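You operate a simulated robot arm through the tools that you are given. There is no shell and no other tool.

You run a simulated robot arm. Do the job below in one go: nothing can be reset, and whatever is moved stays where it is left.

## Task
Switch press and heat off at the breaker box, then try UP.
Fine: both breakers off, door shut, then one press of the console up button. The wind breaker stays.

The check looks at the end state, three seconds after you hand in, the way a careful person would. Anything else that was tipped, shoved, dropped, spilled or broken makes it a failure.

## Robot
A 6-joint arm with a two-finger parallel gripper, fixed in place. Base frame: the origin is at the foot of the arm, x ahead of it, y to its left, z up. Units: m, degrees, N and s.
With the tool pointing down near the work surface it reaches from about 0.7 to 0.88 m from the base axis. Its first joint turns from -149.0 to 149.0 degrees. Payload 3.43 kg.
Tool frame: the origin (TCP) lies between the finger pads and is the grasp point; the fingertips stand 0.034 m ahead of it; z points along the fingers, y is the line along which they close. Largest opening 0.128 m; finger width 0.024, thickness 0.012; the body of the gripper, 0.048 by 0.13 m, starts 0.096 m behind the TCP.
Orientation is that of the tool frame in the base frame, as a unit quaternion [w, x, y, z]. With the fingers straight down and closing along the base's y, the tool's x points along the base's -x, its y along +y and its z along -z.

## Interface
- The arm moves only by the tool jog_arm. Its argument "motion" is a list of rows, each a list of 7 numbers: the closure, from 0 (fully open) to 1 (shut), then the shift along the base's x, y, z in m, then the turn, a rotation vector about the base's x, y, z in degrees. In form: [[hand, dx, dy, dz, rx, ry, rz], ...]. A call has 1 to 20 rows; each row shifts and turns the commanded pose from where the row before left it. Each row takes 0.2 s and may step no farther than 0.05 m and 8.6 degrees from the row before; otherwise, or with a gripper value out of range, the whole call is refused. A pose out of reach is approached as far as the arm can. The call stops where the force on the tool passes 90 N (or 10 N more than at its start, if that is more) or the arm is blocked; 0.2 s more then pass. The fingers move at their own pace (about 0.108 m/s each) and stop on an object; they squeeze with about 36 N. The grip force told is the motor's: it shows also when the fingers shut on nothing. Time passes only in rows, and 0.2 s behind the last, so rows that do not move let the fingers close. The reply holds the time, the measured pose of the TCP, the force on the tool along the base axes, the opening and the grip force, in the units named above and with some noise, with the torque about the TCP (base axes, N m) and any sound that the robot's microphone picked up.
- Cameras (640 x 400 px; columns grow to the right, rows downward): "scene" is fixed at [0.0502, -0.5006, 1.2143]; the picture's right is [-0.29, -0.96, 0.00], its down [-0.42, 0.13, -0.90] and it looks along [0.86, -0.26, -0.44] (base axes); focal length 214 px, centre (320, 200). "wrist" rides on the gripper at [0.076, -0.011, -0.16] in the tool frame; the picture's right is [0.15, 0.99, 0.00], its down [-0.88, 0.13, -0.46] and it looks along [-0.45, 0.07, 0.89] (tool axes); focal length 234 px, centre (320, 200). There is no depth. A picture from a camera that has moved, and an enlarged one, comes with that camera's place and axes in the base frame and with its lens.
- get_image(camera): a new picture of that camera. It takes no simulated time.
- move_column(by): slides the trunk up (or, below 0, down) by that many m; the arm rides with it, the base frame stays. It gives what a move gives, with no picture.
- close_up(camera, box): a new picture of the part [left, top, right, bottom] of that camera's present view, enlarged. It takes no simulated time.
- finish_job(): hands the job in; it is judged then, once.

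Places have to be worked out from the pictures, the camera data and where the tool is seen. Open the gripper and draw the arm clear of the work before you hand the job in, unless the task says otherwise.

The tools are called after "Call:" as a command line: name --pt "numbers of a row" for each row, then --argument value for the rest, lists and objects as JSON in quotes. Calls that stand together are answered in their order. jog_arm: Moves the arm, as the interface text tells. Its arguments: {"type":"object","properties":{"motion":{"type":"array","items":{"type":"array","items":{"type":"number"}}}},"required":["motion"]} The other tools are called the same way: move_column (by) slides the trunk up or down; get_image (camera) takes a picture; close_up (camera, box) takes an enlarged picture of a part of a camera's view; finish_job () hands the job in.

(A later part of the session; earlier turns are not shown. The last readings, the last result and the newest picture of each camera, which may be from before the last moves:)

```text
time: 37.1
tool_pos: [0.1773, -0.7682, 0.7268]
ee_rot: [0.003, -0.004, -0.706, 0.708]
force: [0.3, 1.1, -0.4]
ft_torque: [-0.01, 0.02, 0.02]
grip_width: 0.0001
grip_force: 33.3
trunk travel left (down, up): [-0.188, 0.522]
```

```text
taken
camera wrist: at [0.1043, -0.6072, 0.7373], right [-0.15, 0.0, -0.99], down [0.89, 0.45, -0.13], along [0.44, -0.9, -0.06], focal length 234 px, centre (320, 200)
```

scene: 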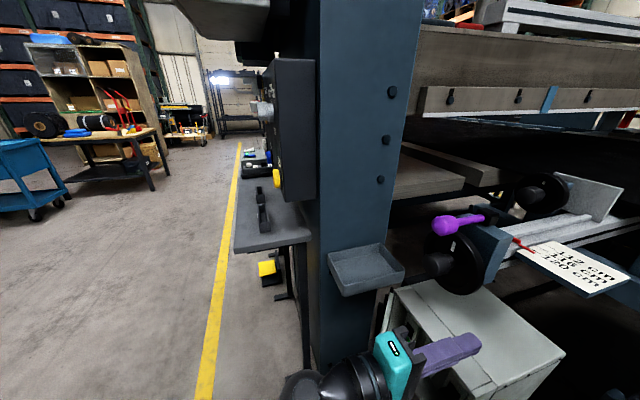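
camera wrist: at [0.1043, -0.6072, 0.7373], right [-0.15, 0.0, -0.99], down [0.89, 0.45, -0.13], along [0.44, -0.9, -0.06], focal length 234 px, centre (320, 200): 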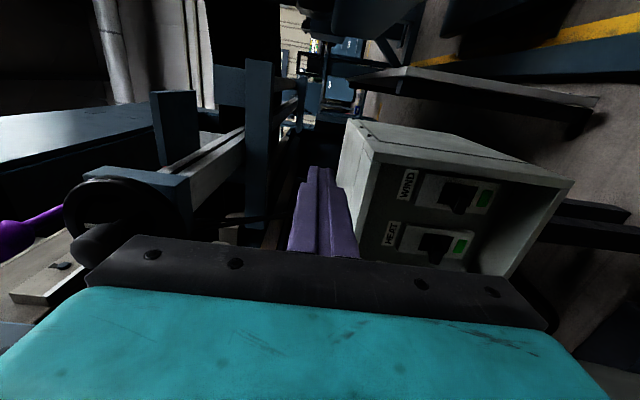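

Clear so far. I go down another 0.13 m.

Call:
move_column --by -0.13

Call:
get_image --camera "wrist"

Call:
close_up --camera "wrist" --box '[280, 120, 520, 270]'

```text
time: 38.7
tool_pos: [0.1773, -0.7681, 0.5966]
ee_rot: [0.003, -0.004, -0.706, 0.708]
force: [0.0, -0.8, -0.6]
ft_torque: [0.01, 0.0, 0.03]
grip_width: 0.0
grip_force: 33.2
trunk travel left (down, up): [-0.058, 0.652]
```

```text
taken
camera wrist: at [0.1043, -0.6072, 0.6073], right [-0.15, 0.0, -0.99], down [0.89, 0.45, -0.13], along [0.44, -0.9, -0.06], focal length 234 px, centre (320, 200)
```

wrist: 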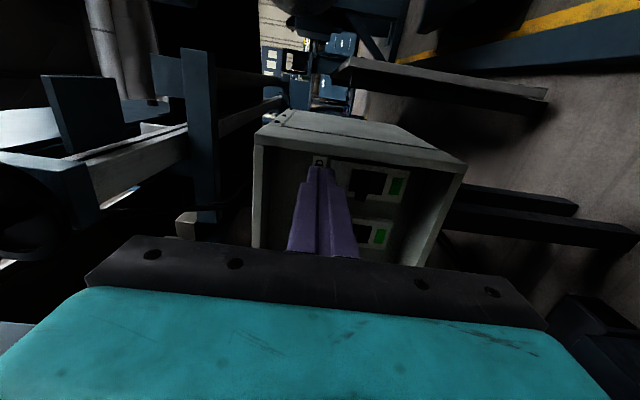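

```text
2.67 times, centred on (400, 195) of wrist
camera zoom: at [0.1043, -0.6072, 0.6073], right [-0.15, 0.0, -0.99], down [0.89, 0.45, -0.13], along [0.44, -0.9, -0.06], focal length 624 px, centre (107, 213)
```

zoom: 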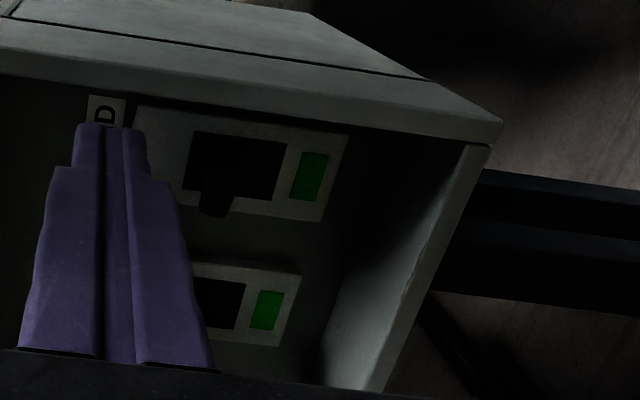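

Both levers point up with green showing: WIND at x≈0.212, HEAT at x≈0.296, so PRESS at x≈0.38; lever tips ≈(x,−0.845,0.55). First I push the door further open with the hand's +x side by sliding along +x.

Call:
jog_arm --pt "1 0.02 0.003 0 0 0 0" --pt "1 0.02 0.003 0 0 0 0" --pt "1 0.02 0.003 0 0 0 0" --pt "1 0.02 0.003 0 0 0 0" --pt "1 0.02 0.003 0 0 0 0" --pt "1 0.02 0.003 0 0 0 0"

Call:
get_image --camera "wrist"

Call:
get_image --camera "scene"

```text
time: 40.1
tool_pos: [0.2975, -0.7487, 0.5959]
ee_rot: [0.004, -0.005, -0.706, 0.708]
force: [0.2, 0.2, 0.5]
ft_torque: [0.01, 0.0, 0.06]
grip_width: 0.0
grip_force: 33.3
trunk travel left (down, up): [-0.058, 0.652]
```

```text
taken
camera wrist: at [0.225, -0.5887, 0.6075], right [-0.15, 0.0, -0.99], down [0.89, 0.45, -0.13], along [0.44, -0.9, -0.06], focal length 234 px, centre (320, 200)
```

wrist: 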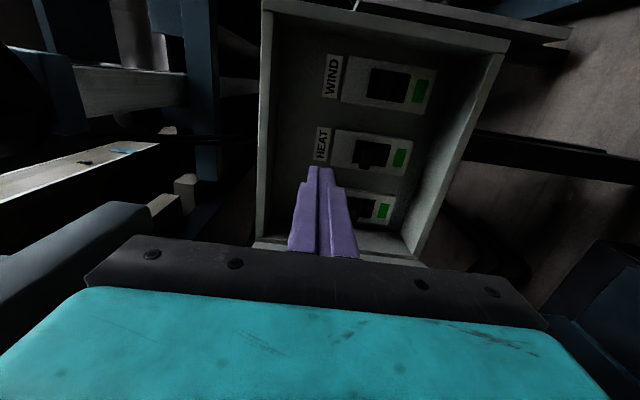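

```text
taken
```

scene: 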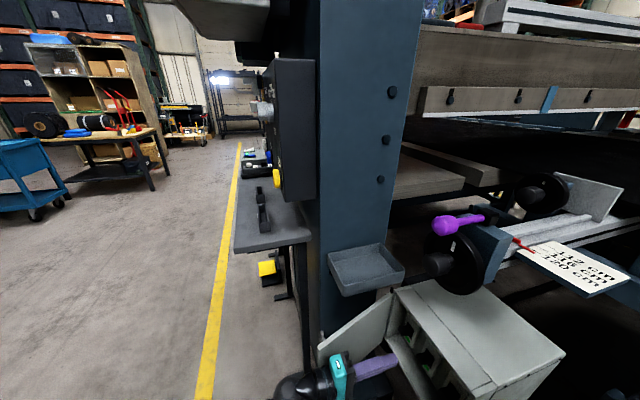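

The door is now around 72° open and all three breakers are visible. Close-up to confirm lever positions.

Call:
close_up --camera "wrist" --box '[250, 30, 490, 265]'

Call:
close_up --camera "scene" --box '[300, 280, 492, 400]'

```text
1.70 times, centred on (370, 148) of wrist
camera zoom: at [0.225, -0.5887, 0.6075], right [-0.15, 0.0, -0.99], down [0.89, 0.45, -0.13], along [0.44, -0.9, -0.06], focal length 399 px, centre (235, 289)
```

zoom: 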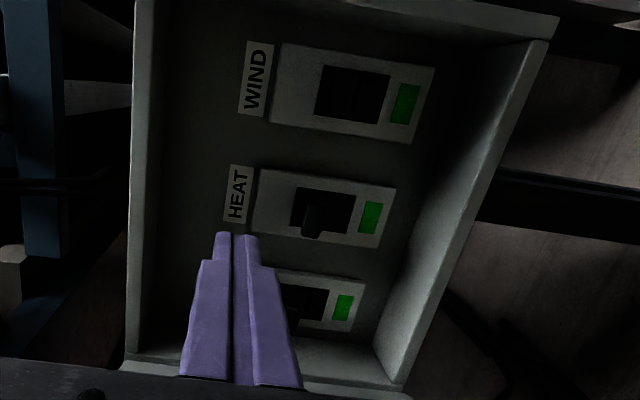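

```text
3.33 times, centred on (396, 340) of scene
camera zoom: at [0.0502, -0.5006, 1.2143], right [-0.29, -0.96, 0.0], down [-0.42, 0.13, -0.9], along [0.86, -0.26, -0.44], focal length 715 px, centre (67, -267)
```

zoom: 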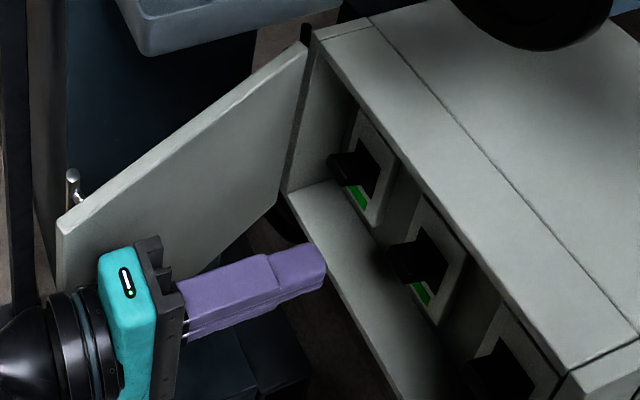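

HEAT lever tip is near (0.298,−0.855,0.555), PRESS at x≈0.382, both in the up/ON position. I enter above the HEAT lever with closed fingertips.

Call:
jog_arm --pt "1 0 0 0.012 0 0 0" --pt "1 0 -0.03 0 0 0 0" --pt "1 0 -0.03 0 0 0 0" --pt "1 0 -0.028 0 0 0 0"

Call:
close_up --camera "scene" --box '[300, 280, 492, 400]'

Call:
get_image --camera "wrist"

```text
time: 41.1
tool_pos: [0.2963, -0.8389, 0.6076]
ee_rot: [0.005, -0.003, -0.706, 0.708]
force: [-0.1, -0.2, 0.3]
ft_torque: [-0.01, 0.0, -0.02]
grip_width: 0.0
grip_force: 32.8
trunk travel left (down, up): [-0.058, 0.652]
```

```text
3.33 times, centred on (396, 340) of scene
camera zoom: at [0.0502, -0.5006, 1.2143], right [-0.29, -0.96, 0.0], down [-0.42, 0.13, -0.9], along [0.86, -0.26, -0.44], focal length 715 px, centre (67, -267)
```

zoom: 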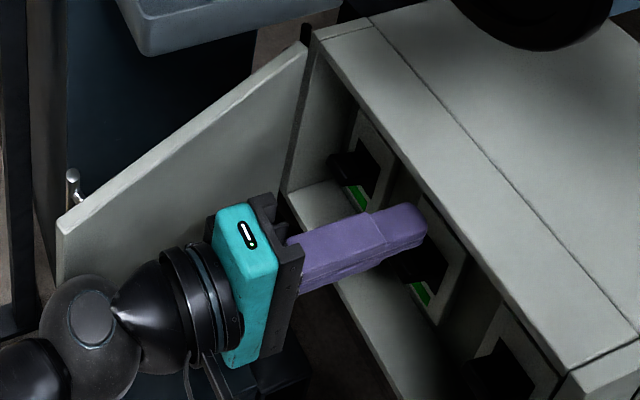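

```text
taken
camera wrist: at [0.2233, -0.6787, 0.6176], right [-0.15, 0.0, -0.99], down [0.89, 0.45, -0.13], along [0.44, -0.9, -0.06], focal length 234 px, centre (320, 200)
```

wrist: 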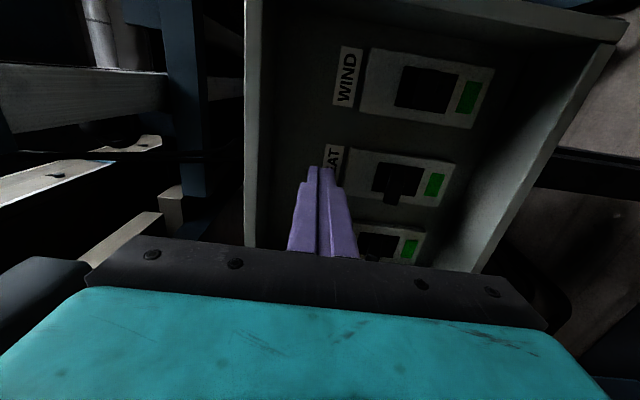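

Fingertip is directly above the HEAT lever (lever tip z ≈0.53–0.555). I press down in small steps.

Call:
jog_arm --pt "1 0.002 0 -0.015 0 0 0" --pt "1 0 0 -0.015 0 0 0" --pt "1 0 0 -0.01 0 0 0" --pt "1 0 0 -0.01 0 0 0" --pt "1 0 0 -0.01 0 0 0"

Call:
get_image --camera "wrist"

Call:
close_up --camera "scene" --box '[300, 280, 492, 400]'

```text
time: 42.3
tool_pos: [0.3009, -0.8359, 0.5504]
ee_rot: [0.003, -0.003, -0.705, 0.709]
force: [-0.4, 24.5, 12.3]
ft_torque: [-0.19, -0.04, 0.12]
grip_width: 0.0002
grip_force: 32.8
trunk travel left (down, up): [-0.058, 0.652]
```

```text
taken
camera wrist: at [0.2261, -0.6751, 0.5616], right [-0.15, -0.01, -0.99], down [0.89, 0.45, -0.13], along [0.44, -0.9, -0.06], focal length 234 px, centre (320, 200)
```

wrist: 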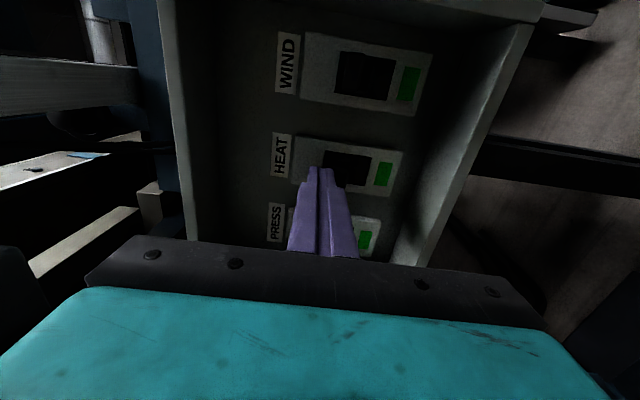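

```text
3.33 times, centred on (396, 340) of scene
camera zoom: at [0.0502, -0.5006, 1.2143], right [-0.29, -0.96, 0.0], down [-0.42, 0.13, -0.9], along [0.86, -0.26, -0.44], focal length 715 px, centre (67, -267)
```

zoom: 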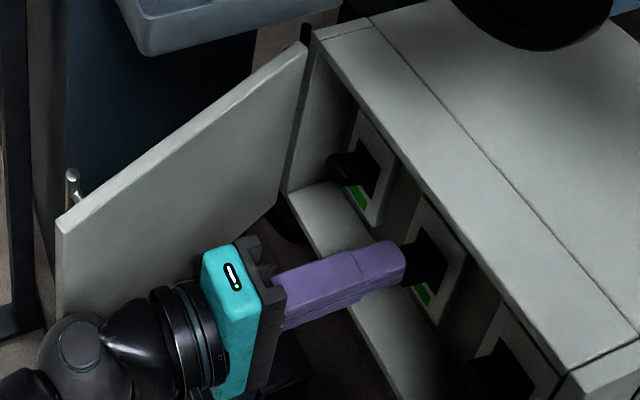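

The push came mainly along +y: the fingertip is on the lever's end face, so the lever end is at y≈−0.87. I lift, go 0.018 m deeper, and press down again.

Call:
jog_arm --pt "1 -0.002 0.004 0.02 0 0 0" --pt "1 0 0 0.028 0 0 0" --pt "1 0 -0.012 0 0 0 0" --pt "1 0 -0.01 0 0 0 0" --pt "1 0 0 -0.015 0 0 0" --pt "1 0 0 -0.01 0 0 0" --pt "1 0 0 -0.01 0 0 0"

Call:
get_image --camera "wrist"

Call:
close_up --camera "scene" --box '[300, 280, 492, 400]'

```text
time: 43.9
tool_pos: [0.2975, -0.8569, 0.5608]
ee_rot: [0.003, -0.004, -0.706, 0.709]
force: [-0.9, 0.5, 0.5]
ft_torque: [-0.03, 0.0, -0.03]
grip_width: 0.0
grip_force: 33.3
trunk travel left (down, up): [-0.058, 0.652]
```

```text
taken
camera wrist: at [0.2248, -0.6959, 0.5719], right [-0.15, 0.0, -0.99], down [0.89, 0.45, -0.13], along [0.44, -0.9, -0.06], focal length 234 px, centre (320, 200)
```

wrist: 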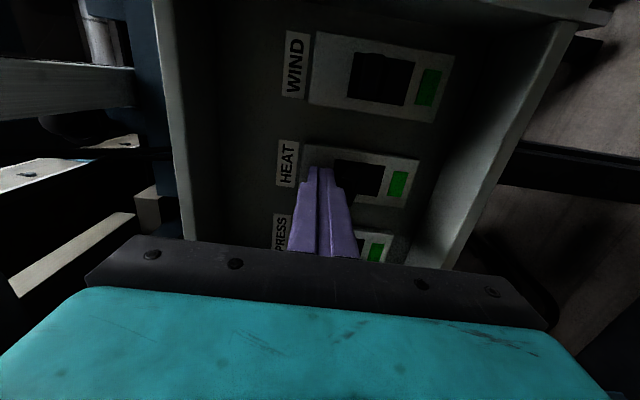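

```text
3.33 times, centred on (396, 340) of scene
camera zoom: at [0.0502, -0.5006, 1.2143], right [-0.29, -0.96, 0.0], down [-0.42, 0.13, -0.9], along [0.86, -0.26, -0.44], focal length 715 px, centre (67, -267)
```

zoom: 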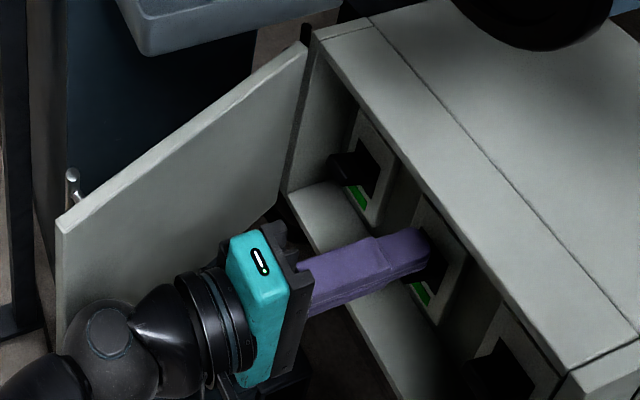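

No contact yet at z=0.561. I look closely at lever and fingertip before pressing on.

Call:
close_up --camera "wrist" --box '[260, 20, 460, 265]'

Call:
close_up --camera "scene" --box '[390, 300, 486, 360]'

```text
1.63 times, centred on (360, 142) of wrist
camera zoom: at [0.2248, -0.6959, 0.5719], right [-0.15, 0.0, -0.99], down [0.89, 0.45, -0.13], along [0.44, -0.9, -0.06], focal length 382 px, centre (255, 294)
```

zoom: 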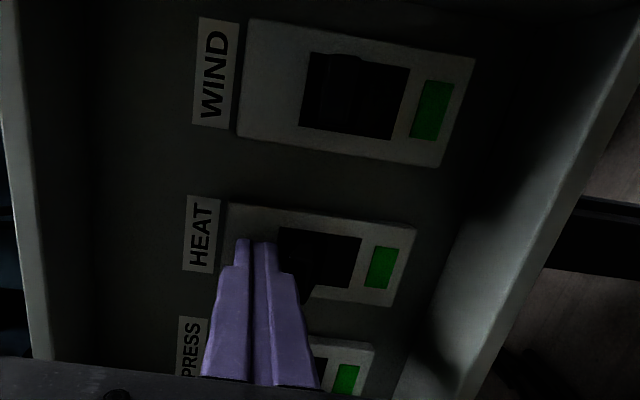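

```text
6.67 times, centred on (438, 330) of scene
camera zoom: at [0.0502, -0.5006, 1.2143], right [-0.29, -0.96, 0.0], down [-0.42, 0.13, -0.9], along [0.86, -0.26, -0.44], focal length 1430 px, centre (-467, -667)
```

zoom: 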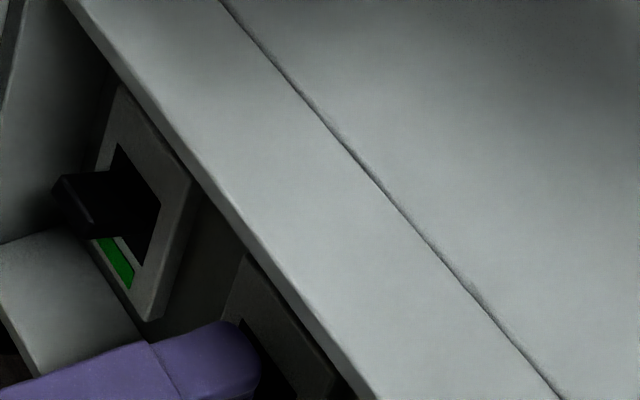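

The finger sits right over the HEAT lever with the lever end protruding below it. I press down further in small steps.

Call:
jog_arm --pt "1 0 0 -0.008 0 0 0" --pt "1 0 0 -0.008 0 0 0" --pt "1 0 0 -0.008 0 0 0" --pt "1 0 0 -0.008 0 0 0"

Call:
close_up --camera "wrist" --box '[240, 20, 480, 265]'

Call:
close_up --camera "scene" --box '[360, 290, 488, 370]'

```text
time: 44.9
tool_pos: [0.2962, -0.8559, 0.5339]
ee_rot: [0.004, -0.004, -0.704, 0.71]
force: [2.6, -8.4, 20.8]
ft_torque: [-0.79, -0.02, 0.11]
grip_width: 0.0002
grip_force: 33.0
trunk travel left (down, up): [-0.058, 0.652]
```

```text
1.63 times, centred on (360, 142) of wrist
camera zoom: at [0.2238, -0.6948, 0.5441], right [-0.15, -0.01, -0.99], down [0.89, 0.44, -0.13], along [0.44, -0.9, -0.06], focal length 382 px, centre (255, 294)
```

zoom: 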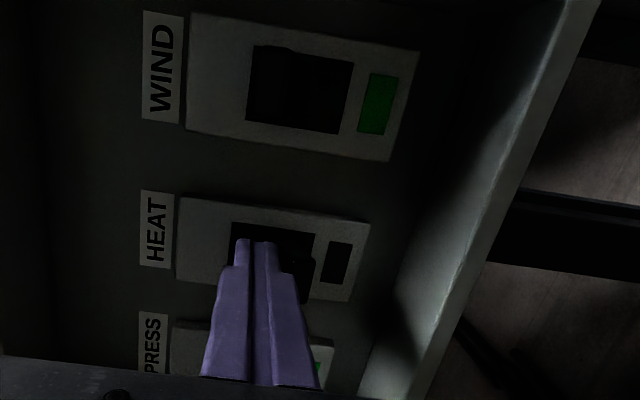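

```text
5.00 times, centred on (424, 330) of scene
camera zoom: at [0.0502, -0.5006, 1.2143], right [-0.29, -0.96, 0.0], down [-0.42, 0.13, -0.9], along [0.86, -0.26, -0.44], focal length 1072 px, centre (-200, -450)
```

zoom: 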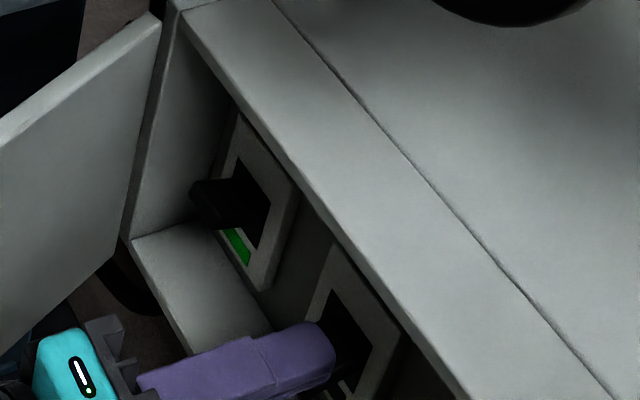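

The HEAT window went dark: the breaker has switched off. I press a few millimetres more so that it latches, then lift away and check.

Call:
jog_arm --pt "1 0 0 -0.005 0 0 0" --pt "1 0 0 0 0 0 0"

Call:
jog_arm --pt "1 0 0 0.02 0 0 0" --pt "1 0 0 0.03 0 0 0" --pt "1 0 0.03 0.015 0 0 0" --pt "1 0 0.04 0 0 0 0"

Call:
close_up --camera "wrist" --box '[240, 20, 480, 265]'

Call:
close_up --camera "scene" --box '[360, 290, 488, 370]'

```text
time: 45.5
tool_pos: [0.2973, -0.8544, 0.5333]
ee_rot: [0.004, -0.004, -0.702, 0.712]
force: [6.4, -20.1, 49.3]
ft_torque: [-1.87, -0.15, 0.23]
grip_width: 0.0
grip_force: 32.9
trunk travel left (down, up): [-0.058, 0.652]
```

```text
time: 46.5
tool_pos: [0.2988, -0.7852, 0.5912]
ee_rot: [0.003, -0.005, -0.706, 0.708]
force: [0.4, 1.0, -0.4]
ft_torque: [0.0, 0.01, -0.04]
grip_width: 0.0
grip_force: 33.2
trunk travel left (down, up): [-0.058, 0.652]
```

```text
1.63 times, centred on (360, 142) of wrist
camera zoom: at [0.2254, -0.6245, 0.6018], right [-0.15, 0.0, -0.99], down [0.89, 0.45, -0.13], along [0.44, -0.9, -0.06], focal length 382 px, centre (255, 294)
```

zoom: 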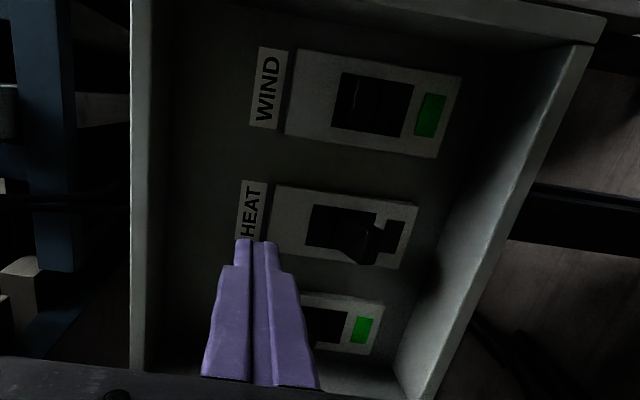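

```text
5.00 times, centred on (424, 330) of scene
camera zoom: at [0.0502, -0.5006, 1.2143], right [-0.29, -0.96, 0.0], down [-0.42, 0.13, -0.9], along [0.86, -0.26, -0.44], focal length 1072 px, centre (-200, -450)
```

zoom: 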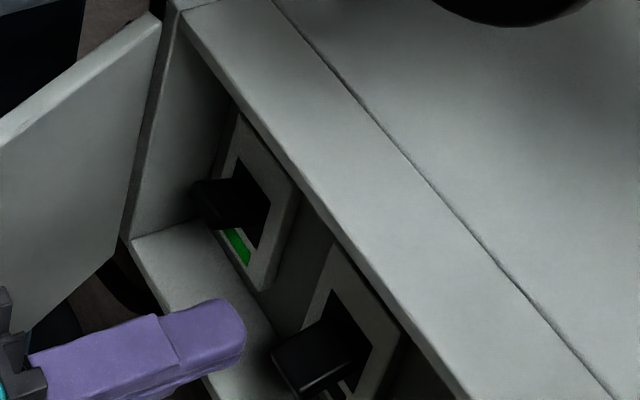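

HEAT is off (lever down, window dark), WIND still green. For PRESS at x≈0.382, near the hinge, I yaw the tool about 22° so the hand stays clear of the door, and line up above the lever.

Call:
jog_arm --pt "1 0.0129 0.003 0.004 0 0 7.33" --pt "1 0.0129 0.003 0.004 0 0 7.33" --pt "1 0.0129 0.003 0.004 0 0 7.33" --pt "1 0 0 0 0 0 0"

Call:
close_up --camera "wrist" --box '[240, 20, 480, 265]'

Call:
close_up --camera "scene" --box '[300, 280, 492, 400]'

```text
time: 47.5
tool_pos: [0.3314, -0.7786, 0.6055]
ee_rot: [-0.116, 0.112, -0.69, 0.706]
force: [0.1, 0.3, 0.4]
ft_torque: [-0.03, 0.04, 0.01]
grip_width: 0.0
grip_force: 33.4
out of reach, approached as far as the arm can: row 3
trunk travel left (down, up): [-0.058, 0.652]
```

```text
1.63 times, centred on (360, 142) of wrist
camera zoom: at [0.2103, -0.6506, 0.6134], right [-0.13, -0.07, -0.99], down [0.69, 0.71, -0.14], along [0.71, -0.7, -0.05], focal length 382 px, centre (255, 294)
```

zoom: 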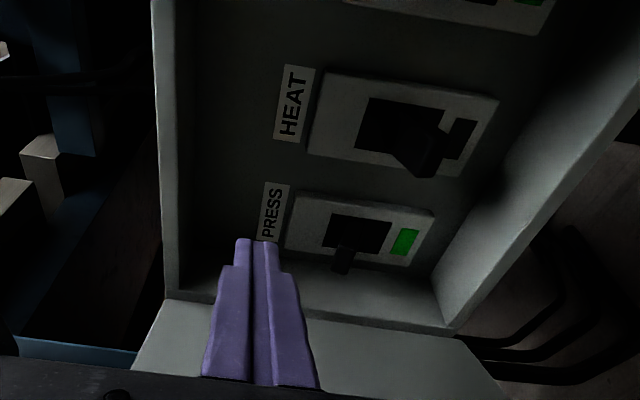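

```text
3.33 times, centred on (396, 340) of scene
camera zoom: at [0.0502, -0.5006, 1.2143], right [-0.29, -0.96, 0.0], down [-0.42, 0.13, -0.9], along [0.86, -0.26, -0.44], focal length 715 px, centre (67, -267)
```

zoom: 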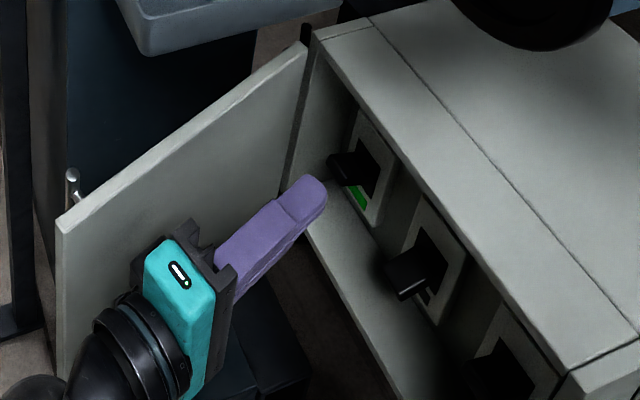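

The tool reached about 19° of yaw; the PRESS lever is confirmed at x≈0.383. I advance the fingertip in above the PRESS lever.

Call:
jog_arm --pt "1 0.014 -0.028 0 0 0 1" --pt "1 0.014 -0.028 0 0 0 1" --pt "1 0.012 -0.025 0 0 0 1.4" --pt "1 0 0 -0.015 0 0 0" --pt "1 0 0 -0.015 0 0 0" --pt "1 0 0 -0.008 0 0 0"

Call:
close_up --camera "wrist" --box '[240, 20, 480, 265]'

Call:
close_up --camera "scene" --box '[300, 280, 492, 400]'

```text
time: 48.9
tool_pos: [0.3719, -0.8587, 0.5668]
ee_rot: [-0.136, 0.132, -0.687, 0.702]
force: [-0.1, 0.6, 0.3]
ft_torque: [-0.01, 0.01, 0.02]
grip_width: 0.0
grip_force: 33.5
trunk travel left (down, up): [-0.058, 0.652]
```

```text
1.63 times, centred on (360, 142) of wrist
camera zoom: at [0.2416, -0.7384, 0.5747], right [-0.13, -0.08, -0.99], down [0.65, 0.75, -0.14], along [0.75, -0.66, -0.05], focal length 382 px, centre (255, 294)
```

zoom: 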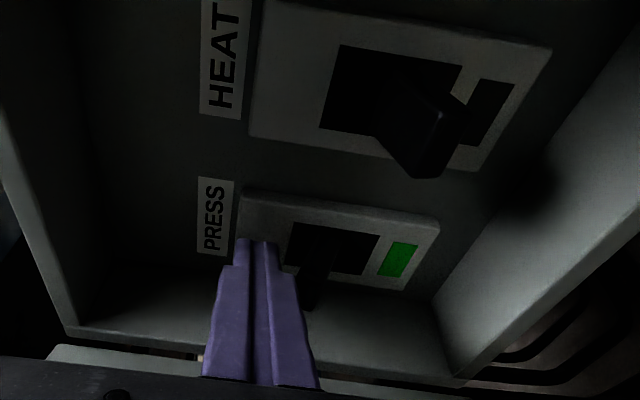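

```text
3.33 times, centred on (396, 340) of scene
camera zoom: at [0.0502, -0.5006, 1.2143], right [-0.29, -0.96, 0.0], down [-0.42, 0.13, -0.9], along [0.86, -0.26, -0.44], focal length 715 px, centre (67, -267)
```

zoom: 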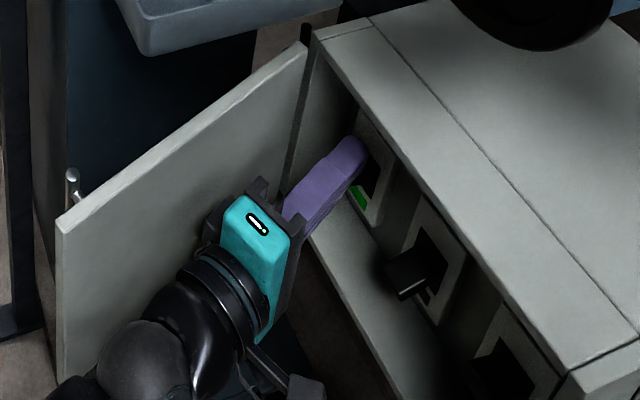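

The fingertip is over the PRESS lever in the same relation as before. I press down in small steps.

Call:
jog_arm --pt "1 0 0 -0.008 0 0 0" --pt "1 0 0 -0.008 0 0 0" --pt "1 0 0 -0.008 0 0 0" --pt "1 0 0 -0.008 0 0 0" --pt "1 0 0 -0.004 0 0 0"

Call:
close_up --camera "wrist" --box '[240, 20, 480, 265]'

```text
time: 50.1
tool_pos: [0.3703, -0.8576, 0.5342]
ee_rot: [-0.137, 0.132, -0.684, 0.704]
force: [0.5, -0.3, 14.9]
ft_torque: [-0.58, -0.04, 0.0]
grip_width: 0.0002
grip_force: 33.4
trunk travel left (down, up): [-0.058, 0.652]
```

```text
1.63 times, centred on (360, 142) of wrist
camera zoom: at [0.241, -0.738, 0.5414], right [-0.12, -0.08, -0.99], down [0.65, 0.75, -0.14], along [0.75, -0.66, -0.04], focal length 382 px, centre (255, 294)
```

zoom: 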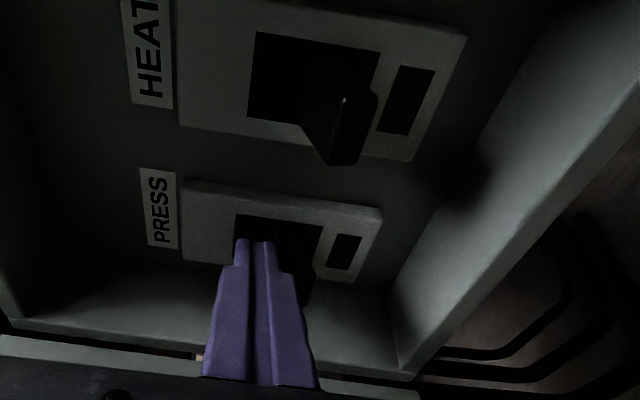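

PRESS window is dark too. I press a touch more, lift, and withdraw to verify.

Call:
jog_arm --pt "1 0 0 -0.004 0 0 0" --pt "1 0 0 0 0 0 0"

Call:
jog_arm --pt "1 0 0 0.025 0 0 0" --pt "1 0 0 0.03 0 0 0" --pt "1 -0.012 0.028 0.015 0 0 0" --pt "1 -0.014 0.028 0 0 0 0" --pt "1 -0.014 0.025 0 0 0 -1"

Call:
close_up --camera "wrist" --box '[240, 20, 480, 265]'

Call:
close_up --camera "scene" --box '[300, 280, 492, 400]'

```text
time: 50.7
tool_pos: [0.3701, -0.8585, 0.5339]
ee_rot: [-0.137, 0.131, -0.681, 0.707]
force: [-2.7, -3.9, 32.5]
ft_torque: [-1.2, -0.09, -0.1]
grip_width: 0.0
grip_force: 33.3
trunk travel left (down, up): [-0.058, 0.652]
```

```text
time: 51.9
tool_pos: [0.3321, -0.7778, 0.5971]
ee_rot: [-0.13, 0.126, -0.687, 0.703]
force: [-0.1, -0.2, -0.3]
ft_torque: [-0.04, 0.01, 0.05]
grip_width: 0.0
grip_force: 32.6
trunk travel left (down, up): [-0.058, 0.652]
```

```text
1.63 times, centred on (360, 142) of wrist
camera zoom: at [0.2045, -0.6545, 0.6055], right [-0.13, -0.07, -0.99], down [0.66, 0.74, -0.14], along [0.74, -0.67, -0.05], focal length 382 px, centre (255, 294)
```

zoom: 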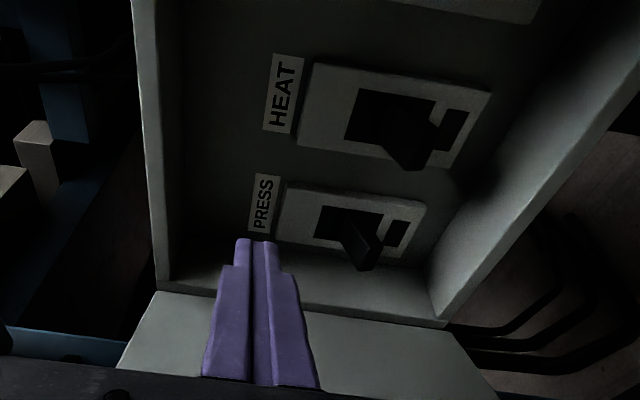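

```text
3.33 times, centred on (396, 340) of scene
camera zoom: at [0.0502, -0.5006, 1.2143], right [-0.29, -0.96, 0.0], down [-0.42, 0.13, -0.9], along [0.86, -0.26, -0.44], focal length 715 px, centre (67, -267)
```

zoom: 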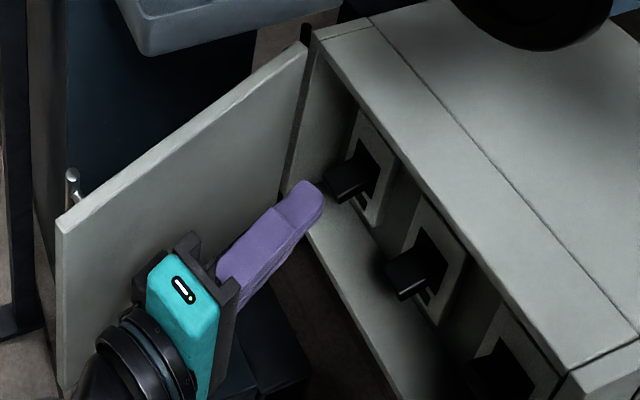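

Both levers are down and dark (PRESS, HEAT), WIND untouched. Now I retreat out of the box: yaw back to straight and shift to x≈0.24, then raise over the door top.

Call:
jog_arm --pt "1 -0.03 0.002 0 0 0 -7" --pt "1 -0.03 0.002 0 0 0 -7" --pt "1 -0.03 0.002 0 0 0 -7" --pt "1 0 0 0 0 0 0"

Call:
move_column --by 0.19

Call:
get_image --camera "wrist"

Call:
get_image --camera "scene"

```text
time: 52.9
tool_pos: [0.2417, -0.7719, 0.5957]
ee_rot: [0.002, -0.002, -0.699, 0.715]
force: [0.9, 0.1, -0.1]
ft_torque: [0.0, -0.03, 0.03]
grip_width: 0.0002
grip_force: 33.1
trunk travel left (down, up): [-0.058, 0.652]
```

```text
time: 55.0
tool_pos: [0.2406, -0.772, 0.7865]
ee_rot: [0.001, -0.001, -0.699, 0.715]
force: [-0.3, 0.0, 0.4]
ft_torque: [-0.03, -0.03, 0.01]
grip_width: 0.0
grip_force: 33.0
trunk travel left (down, up): [-0.248, 0.462]
```

```text
taken
camera wrist: at [0.1672, -0.6111, 0.7944], right [-0.15, -0.02, -0.99], down [0.88, 0.45, -0.14], along [0.45, -0.89, -0.05], focal length 234 px, centre (320, 200)
```

wrist: 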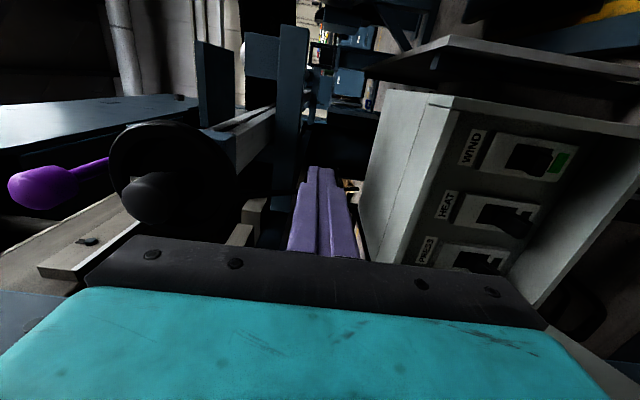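

```text
taken
```

scene: 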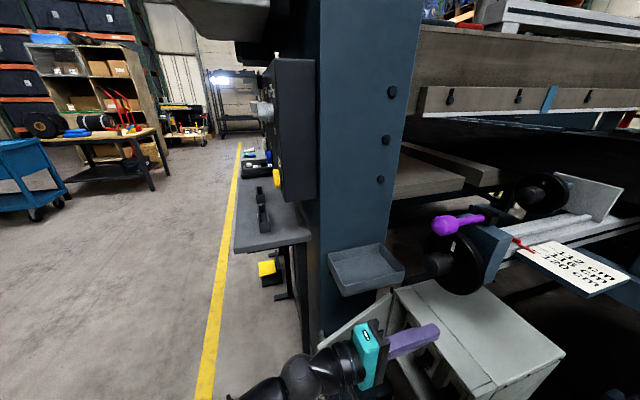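

Everything clear: PRESS and HEAT dark, WIND green. I now swing over the door top to its outer side, yawing about −30°, keeping clear of the tray.

Call:
jog_arm --pt "1 0.02 0.03 0 0 0 -7.5" --pt "1 0.02 0.03 0 0 0 -7.5" --pt "1 0.02 0.03 0 0 0 -7.5" --pt "1 0.02 0.03 0 0 0 -7.5" --pt "1 0.021 0.037 0 0 0 0" --pt "1 0.021 0.037 0 0 0 0" --pt "1 0.021 0.037 0 0 0 0"

Call:
get_image --camera "wrist"

Call:
get_image --camera "scene"

```text
time: 56.6
tool_pos: [0.3855, -0.5383, 0.7863]
ee_rot: [0.186, -0.182, -0.675, 0.69]
force: [-0.6, -0.1, -0.1]
ft_torque: [0.03, -0.02, -0.01]
grip_width: 0.0001
grip_force: 33.3
trunk travel left (down, up): [-0.248, 0.462]
```

```text
taken
camera wrist: at [0.4012, -0.3624, 0.7936], right [-0.14, 0.05, -0.99], down [0.99, -0.05, -0.14], along [-0.06, -1.0, -0.05], focal length 234 px, centre (320, 200)
```

wrist: 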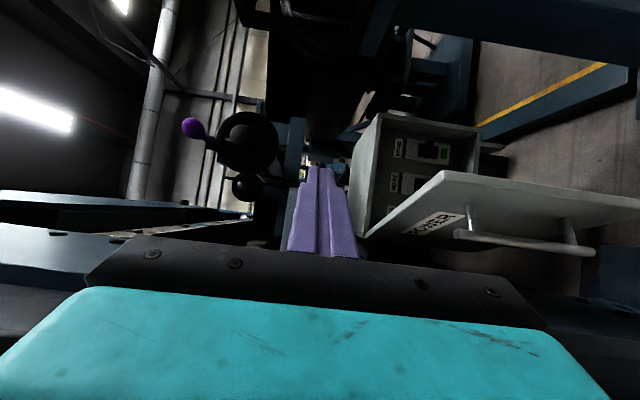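

```text
taken
```

scene: 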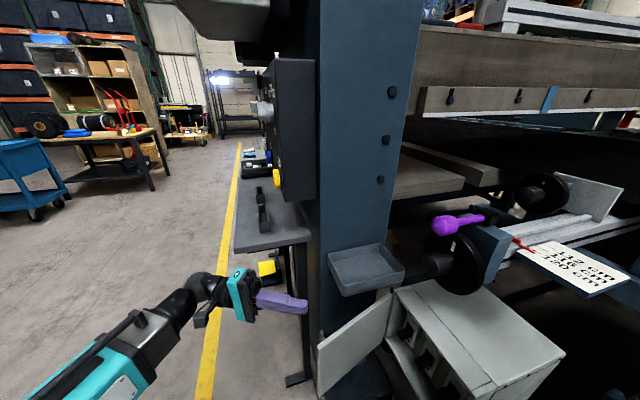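

From here I see the door edge (top corner ≈(0.346,−0.586)) and the handle bar at ≈(0.40,−0.61, z 0.47–0.63). I descend with the tip just outside the door's free edge.

Call:
move_column --by -0.2

Call:
get_image --camera "wrist"

Call:
close_up --camera "scene" --box '[240, 280, 432, 400]'

```text
time: 58.7
tool_pos: [0.3846, -0.5399, 0.585]
ee_rot: [0.185, -0.182, -0.675, 0.691]
force: [0.5, 0.3, 0.5]
ft_torque: [0.05, -0.02, -0.02]
grip_width: 0.0001
grip_force: 33.5
trunk travel left (down, up): [-0.048, 0.662]
```

```text
taken
camera wrist: at [0.4011, -0.3629, 0.5936], right [-0.14, 0.05, -0.99], down [0.99, -0.05, -0.14], along [-0.06, -1.0, -0.05], focal length 234 px, centre (320, 200)
```

wrist: 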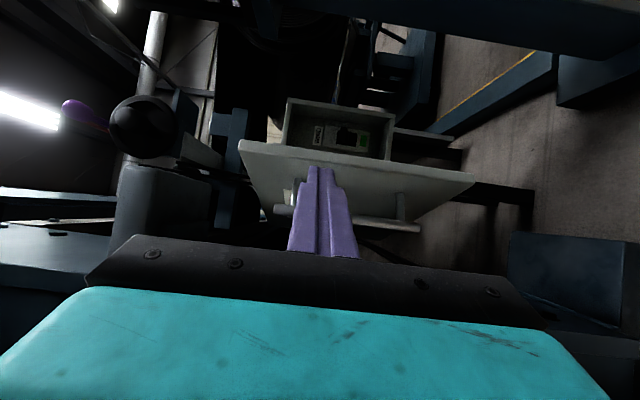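

```text
3.33 times, centred on (336, 340) of scene
camera zoom: at [0.0502, -0.5006, 1.2143], right [-0.29, -0.96, 0.0], down [-0.42, 0.13, -0.9], along [0.86, -0.26, -0.44], focal length 715 px, centre (267, -267)
```

zoom: 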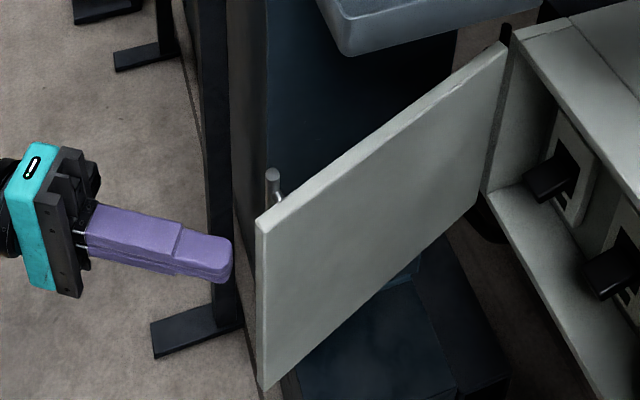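

The tip is just in front of the door edge. I move it alongside the outer face (between edge and handle) and start pushing the door toward −x.

Call:
jog_arm --pt "1 0.0022 -0.0155 0 0 0 0" --pt "1 0.0022 -0.0155 0 0 0 0" --pt "1 -0.017 -0.0027 0 0 0 -1.8" --pt "1 -0.017 -0.0027 0 0 0 -1.8"

Call:
get_image --camera "wrist"

Call:
close_up --camera "scene" --box '[240, 280, 432, 400]'

```text
time: 59.7
tool_pos: [0.3556, -0.5756, 0.5848]
ee_rot: [0.207, -0.204, -0.668, 0.685]
force: [0.0, 0.0, 0.8]
ft_torque: [-0.02, -0.04, -0.03]
grip_width: 0.0
grip_force: 33.0
trunk travel left (down, up): [-0.048, 0.662]
```

```text
taken
camera wrist: at [0.3827, -0.4008, 0.5934], right [-0.13, 0.06, -0.99], down [0.98, -0.11, -0.14], along [-0.12, -0.99, -0.05], focal length 234 px, centre (320, 200)
```

wrist: 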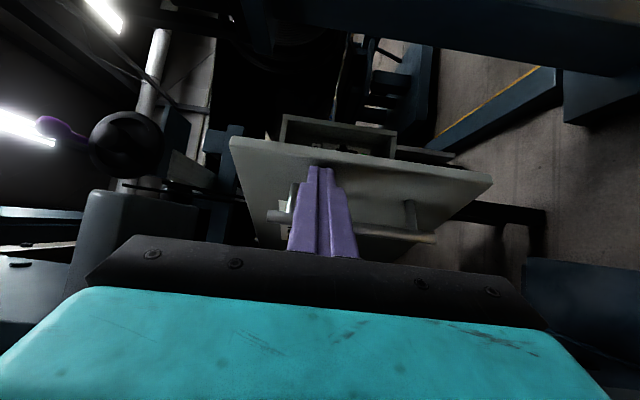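

```text
3.33 times, centred on (336, 340) of scene
camera zoom: at [0.0502, -0.5006, 1.2143], right [-0.29, -0.96, 0.0], down [-0.42, 0.13, -0.9], along [0.86, -0.26, -0.44], focal length 715 px, centre (267, -267)
```

zoom: 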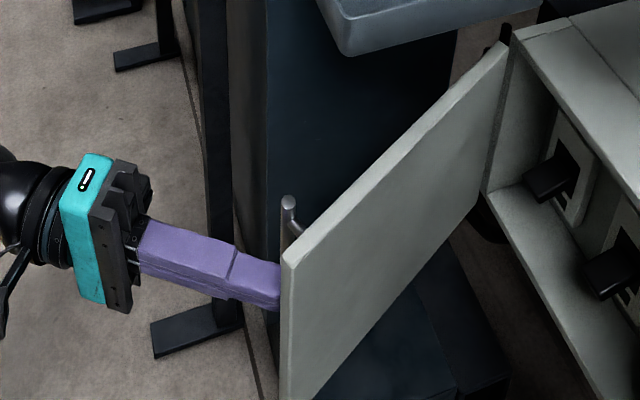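

The door is moving with the fingertip. I follow the arc down to about 30°.

Call:
jog_arm --pt "1 -0.0217 -0.0118 0 0 0 -4" --pt "1 -0.0178 -0.0119 0 0 0 -1" --pt "1 -0.0178 -0.0119 0 0 0 -1" --pt "1 -0.016 -0.0147 0 0 0 0" --pt "1 -0.016 -0.0147 0 0 0 0" --pt "1 -0.0143 -0.01635 0 0 0 2" --pt "1 -0.0143 -0.01635 0 0 0 2"

Call:
get_image --camera "wrist"

Call:
get_image --camera "scene"

```text
time: 61.3
tool_pos: [0.2366, -0.6737, 0.585]
ee_rot: [0.219, -0.216, -0.665, 0.681]
force: [-0.2, 0.6, 0.2]
ft_torque: [0.01, -0.02, 0.02]
grip_width: 0.0
grip_force: 32.9
trunk travel left (down, up): [-0.048, 0.662]
```

```text
taken
camera wrist: at [0.2691, -0.4997, 0.5928], right [-0.13, 0.07, -0.99], down [0.98, -0.15, -0.14], along [-0.15, -0.99, -0.05], focal length 234 px, centre (320, 200)
```

wrist: 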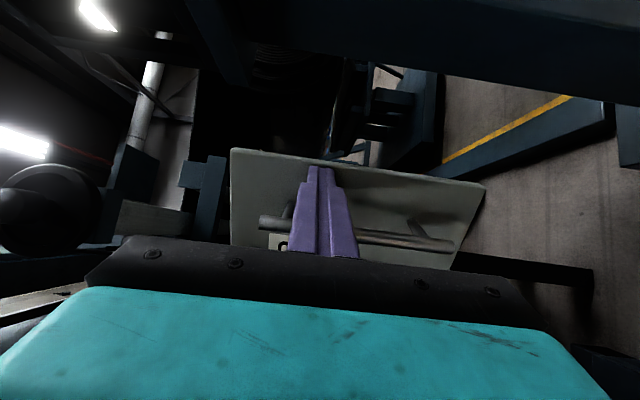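

```text
taken
```

scene: 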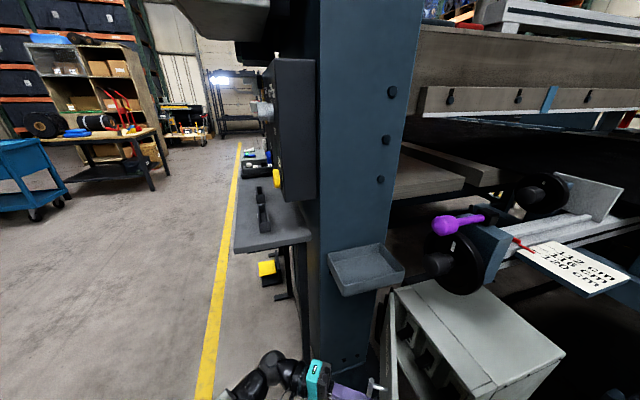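

Door at about 30°. I keep pushing along the arc to nearly shut.

Call:
jog_arm --pt "1 -0.0115 -0.01825 0 0 0 3" --pt "1 -0.0115 -0.01825 0 0 0 3" --pt "1 -0.0078 -0.0198 0 0 0 2.5" --pt "1 -0.0078 -0.0198 0 0 0 2.5" --pt "1 -0.004 -0.0165 0 0 0 2.5" --pt "1 -0.003 -0.0165 0 0 0 2.5"

Call:
get_image --camera "wrist"

Call:
close_up --camera "scene" --box '[340, 280, 532, 400]'

```text
time: 62.7
tool_pos: [0.1925, -0.7823, 0.5838]
ee_rot: [0.122, -0.12, -0.689, 0.705]
force: [0.2, 0.4, 0.0]
ft_torque: [0.01, 0.01, 0.0]
grip_width: 0.0
grip_force: 32.8
trunk travel left (down, up): [-0.048, 0.662]
```

```text
taken
camera wrist: at [0.176, -0.606, 0.5924], right [-0.14, 0.03, -0.99], down [0.98, 0.13, -0.14], along [0.12, -0.99, -0.05], focal length 234 px, centre (320, 200)
```

wrist: 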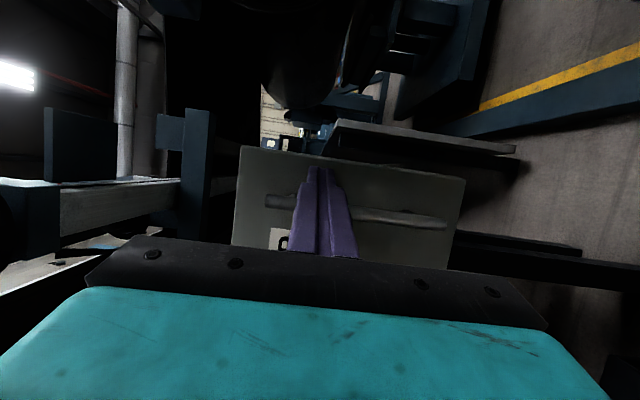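

```text
3.33 times, centred on (436, 340) of scene
camera zoom: at [0.0502, -0.5006, 1.2143], right [-0.29, -0.96, 0.0], down [-0.42, 0.13, -0.9], along [0.86, -0.26, -0.44], focal length 715 px, centre (-67, -267)
```

zoom: 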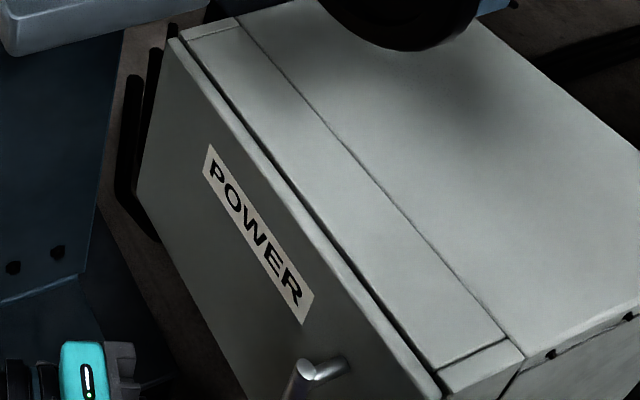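

The door is nearly shut. I push on along −y in small steps until I feel it seat.

Call:
jog_arm --pt "1 0 -0.008 0 0 0 2.5" --pt "1 0 -0.008 0 0 0 2.5" --pt "1 0 -0.006 0 0 0 2.5" --pt "1 0 -0.005 0 0 0 0"

Call:
close_up --camera "scene" --box '[340, 280, 532, 400]'

```text
time: 63.7
tool_pos: [0.188, -0.8084, 0.5862]
ee_rot: [0.078, -0.078, -0.695, 0.711]
force: [-22.8, 18.9, -2.5]
ft_torque: [-0.02, 0.07, 0.39]
grip_width: 0.0
grip_force: 32.7
trunk travel left (down, up): [-0.048, 0.662]
```

```text
3.33 times, centred on (436, 340) of scene
camera zoom: at [0.0502, -0.5006, 1.2143], right [-0.29, -0.96, 0.0], down [-0.42, 0.13, -0.9], along [0.86, -0.26, -0.44], focal length 715 px, centre (-67, -267)
```

zoom: 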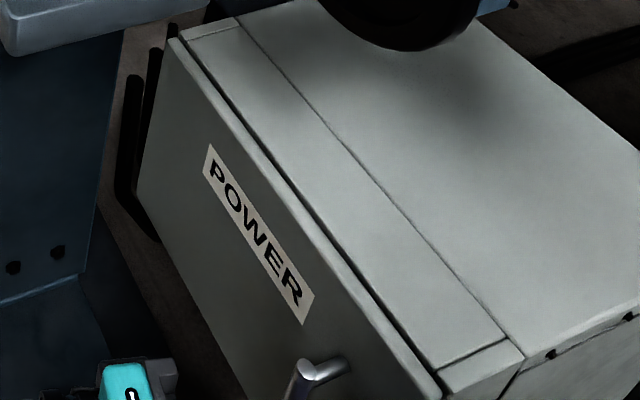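

Contact: the finger pushes the door (y ≈19 N) and rubs the handle bar sideways. I back off, and compare the door with the original closed picture.

Call:
jog_arm --pt "1 -0.006 0.01 0 0 0 0" --pt "1 0 0.025 0 0 0 0" --pt "1 0.02 0.015 0 0 0 4" --pt "1 0.03 0 0 0 0 4" --pt "1 0.03 0 0 0 0 4"

Call:
close_up --camera "scene" --box '[360, 260, 580, 400]'

Call:
get_image --camera "wrist"

```text
time: 64.9
tool_pos: [0.267, -0.7605, 0.5872]
ee_rot: [0.0, -0.002, -0.698, 0.716]
force: [-0.5, 0.4, -0.7]
ft_torque: [-0.02, -0.02, 0.06]
grip_width: 0.0
grip_force: 32.9
trunk travel left (down, up): [-0.048, 0.662]
```

```text
2.86 times, centred on (470, 330) of scene
camera zoom: at [0.0502, -0.5006, 1.2143], right [-0.29, -0.96, 0.0], down [-0.42, 0.13, -0.9], along [0.86, -0.26, -0.44], focal length 613 px, centre (-109, -171)
```

zoom: 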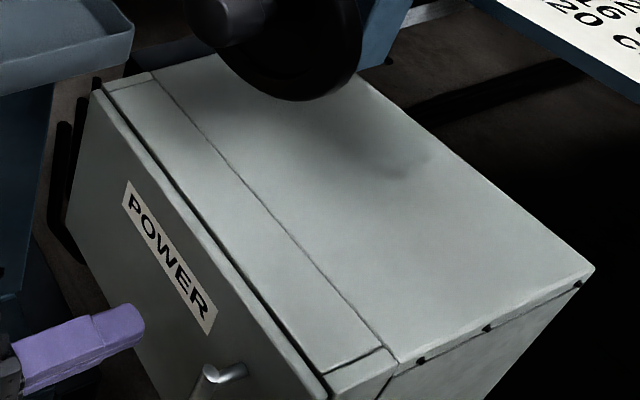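

```text
taken
camera wrist: at [0.1927, -0.5995, 0.5956], right [-0.14, -0.02, -0.99], down [0.88, 0.45, -0.14], along [0.45, -0.89, -0.05], focal length 234 px, centre (320, 200)
```

wrist: 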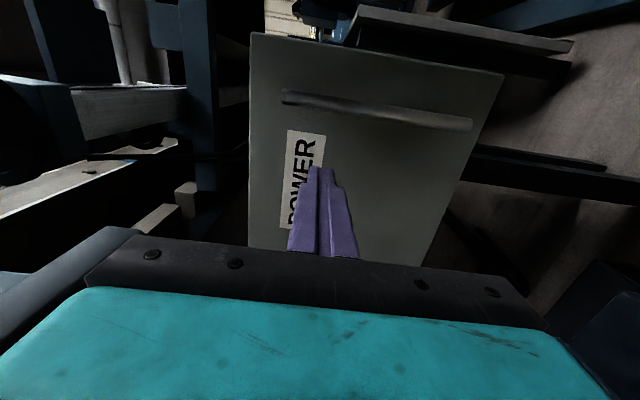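

The door looks as in the original closed picture. For certainty I press once gently on its face just beside the handle.

Call:
jog_arm --pt "1 -0.014 -0.015 0 0 0 0" --pt "1 -0.012 -0.015 0 0 0 0" --pt "1 0 -0.012 0 0 0 0" --pt "1 0 -0.006 0 0 0 0" --pt "1 0 -0.004 0 0 0 0"

```text
time: 66.1
tool_pos: [0.2409, -0.8104, 0.5873]
ee_rot: [0.002, -0.002, -0.699, 0.715]
force: [-2.2, 17.2, -1.6]
ft_torque: [0.21, 0.03, 0.05]
grip_width: 0.0001
grip_force: 33.0
trunk travel left (down, up): [-0.048, 0.662]
```

The door is firmly seated at y≈−0.844. I withdraw, yaw away to the open area in front of the post, ready to rise toward the console.

Call:
jog_arm --pt "1 0 0.03 0 0 0 0" --pt "1 0 0.02 0 0 0 -3" --pt "1 0.015 0.022 0 0 0 -7" --pt "1 0.015 0.022 0 0 0 -7" --pt "1 0.015 0.022 0 0 0 -7" --pt "1 0.015 0.022 0 0 0 -7" --pt "1 0.015 0.025 0 0 0 -7" --pt "1 0.015 0.025 0 0 0 -7"

Call:
move_column --by 0.5

Call:
get_image --camera "scene"

Call:
get_image --camera "wrist"

```text
time: 67.9
tool_pos: [0.3318, -0.622, 0.586]
ee_rot: [0.275, -0.27, -0.645, 0.66]
force: [-0.4, 0.3, -0.5]
ft_torque: [0.03, -0.02, 0.02]
grip_width: 0.0001
grip_force: 33.1
trunk travel left (down, up): [-0.048, 0.662]
```

```text
refused: 0.5 is not a number from -0.4 to 0.4
```

```text
taken
```

scene: 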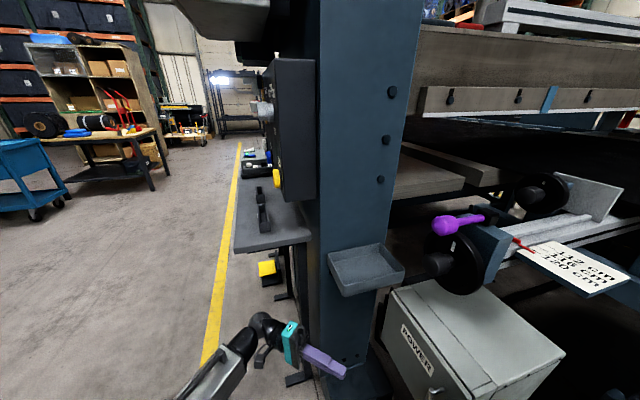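

```text
taken
camera wrist: at [0.3933, -0.4555, 0.5937], right [-0.12, 0.09, -0.99], down [0.94, -0.31, -0.14], along [-0.32, -0.95, -0.05], focal length 234 px, centre (320, 200)
```

wrist: 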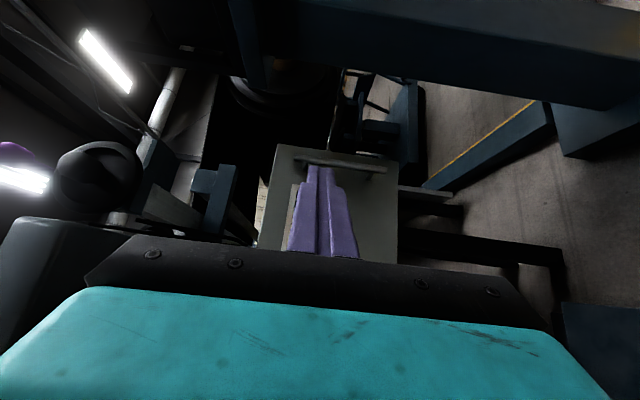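

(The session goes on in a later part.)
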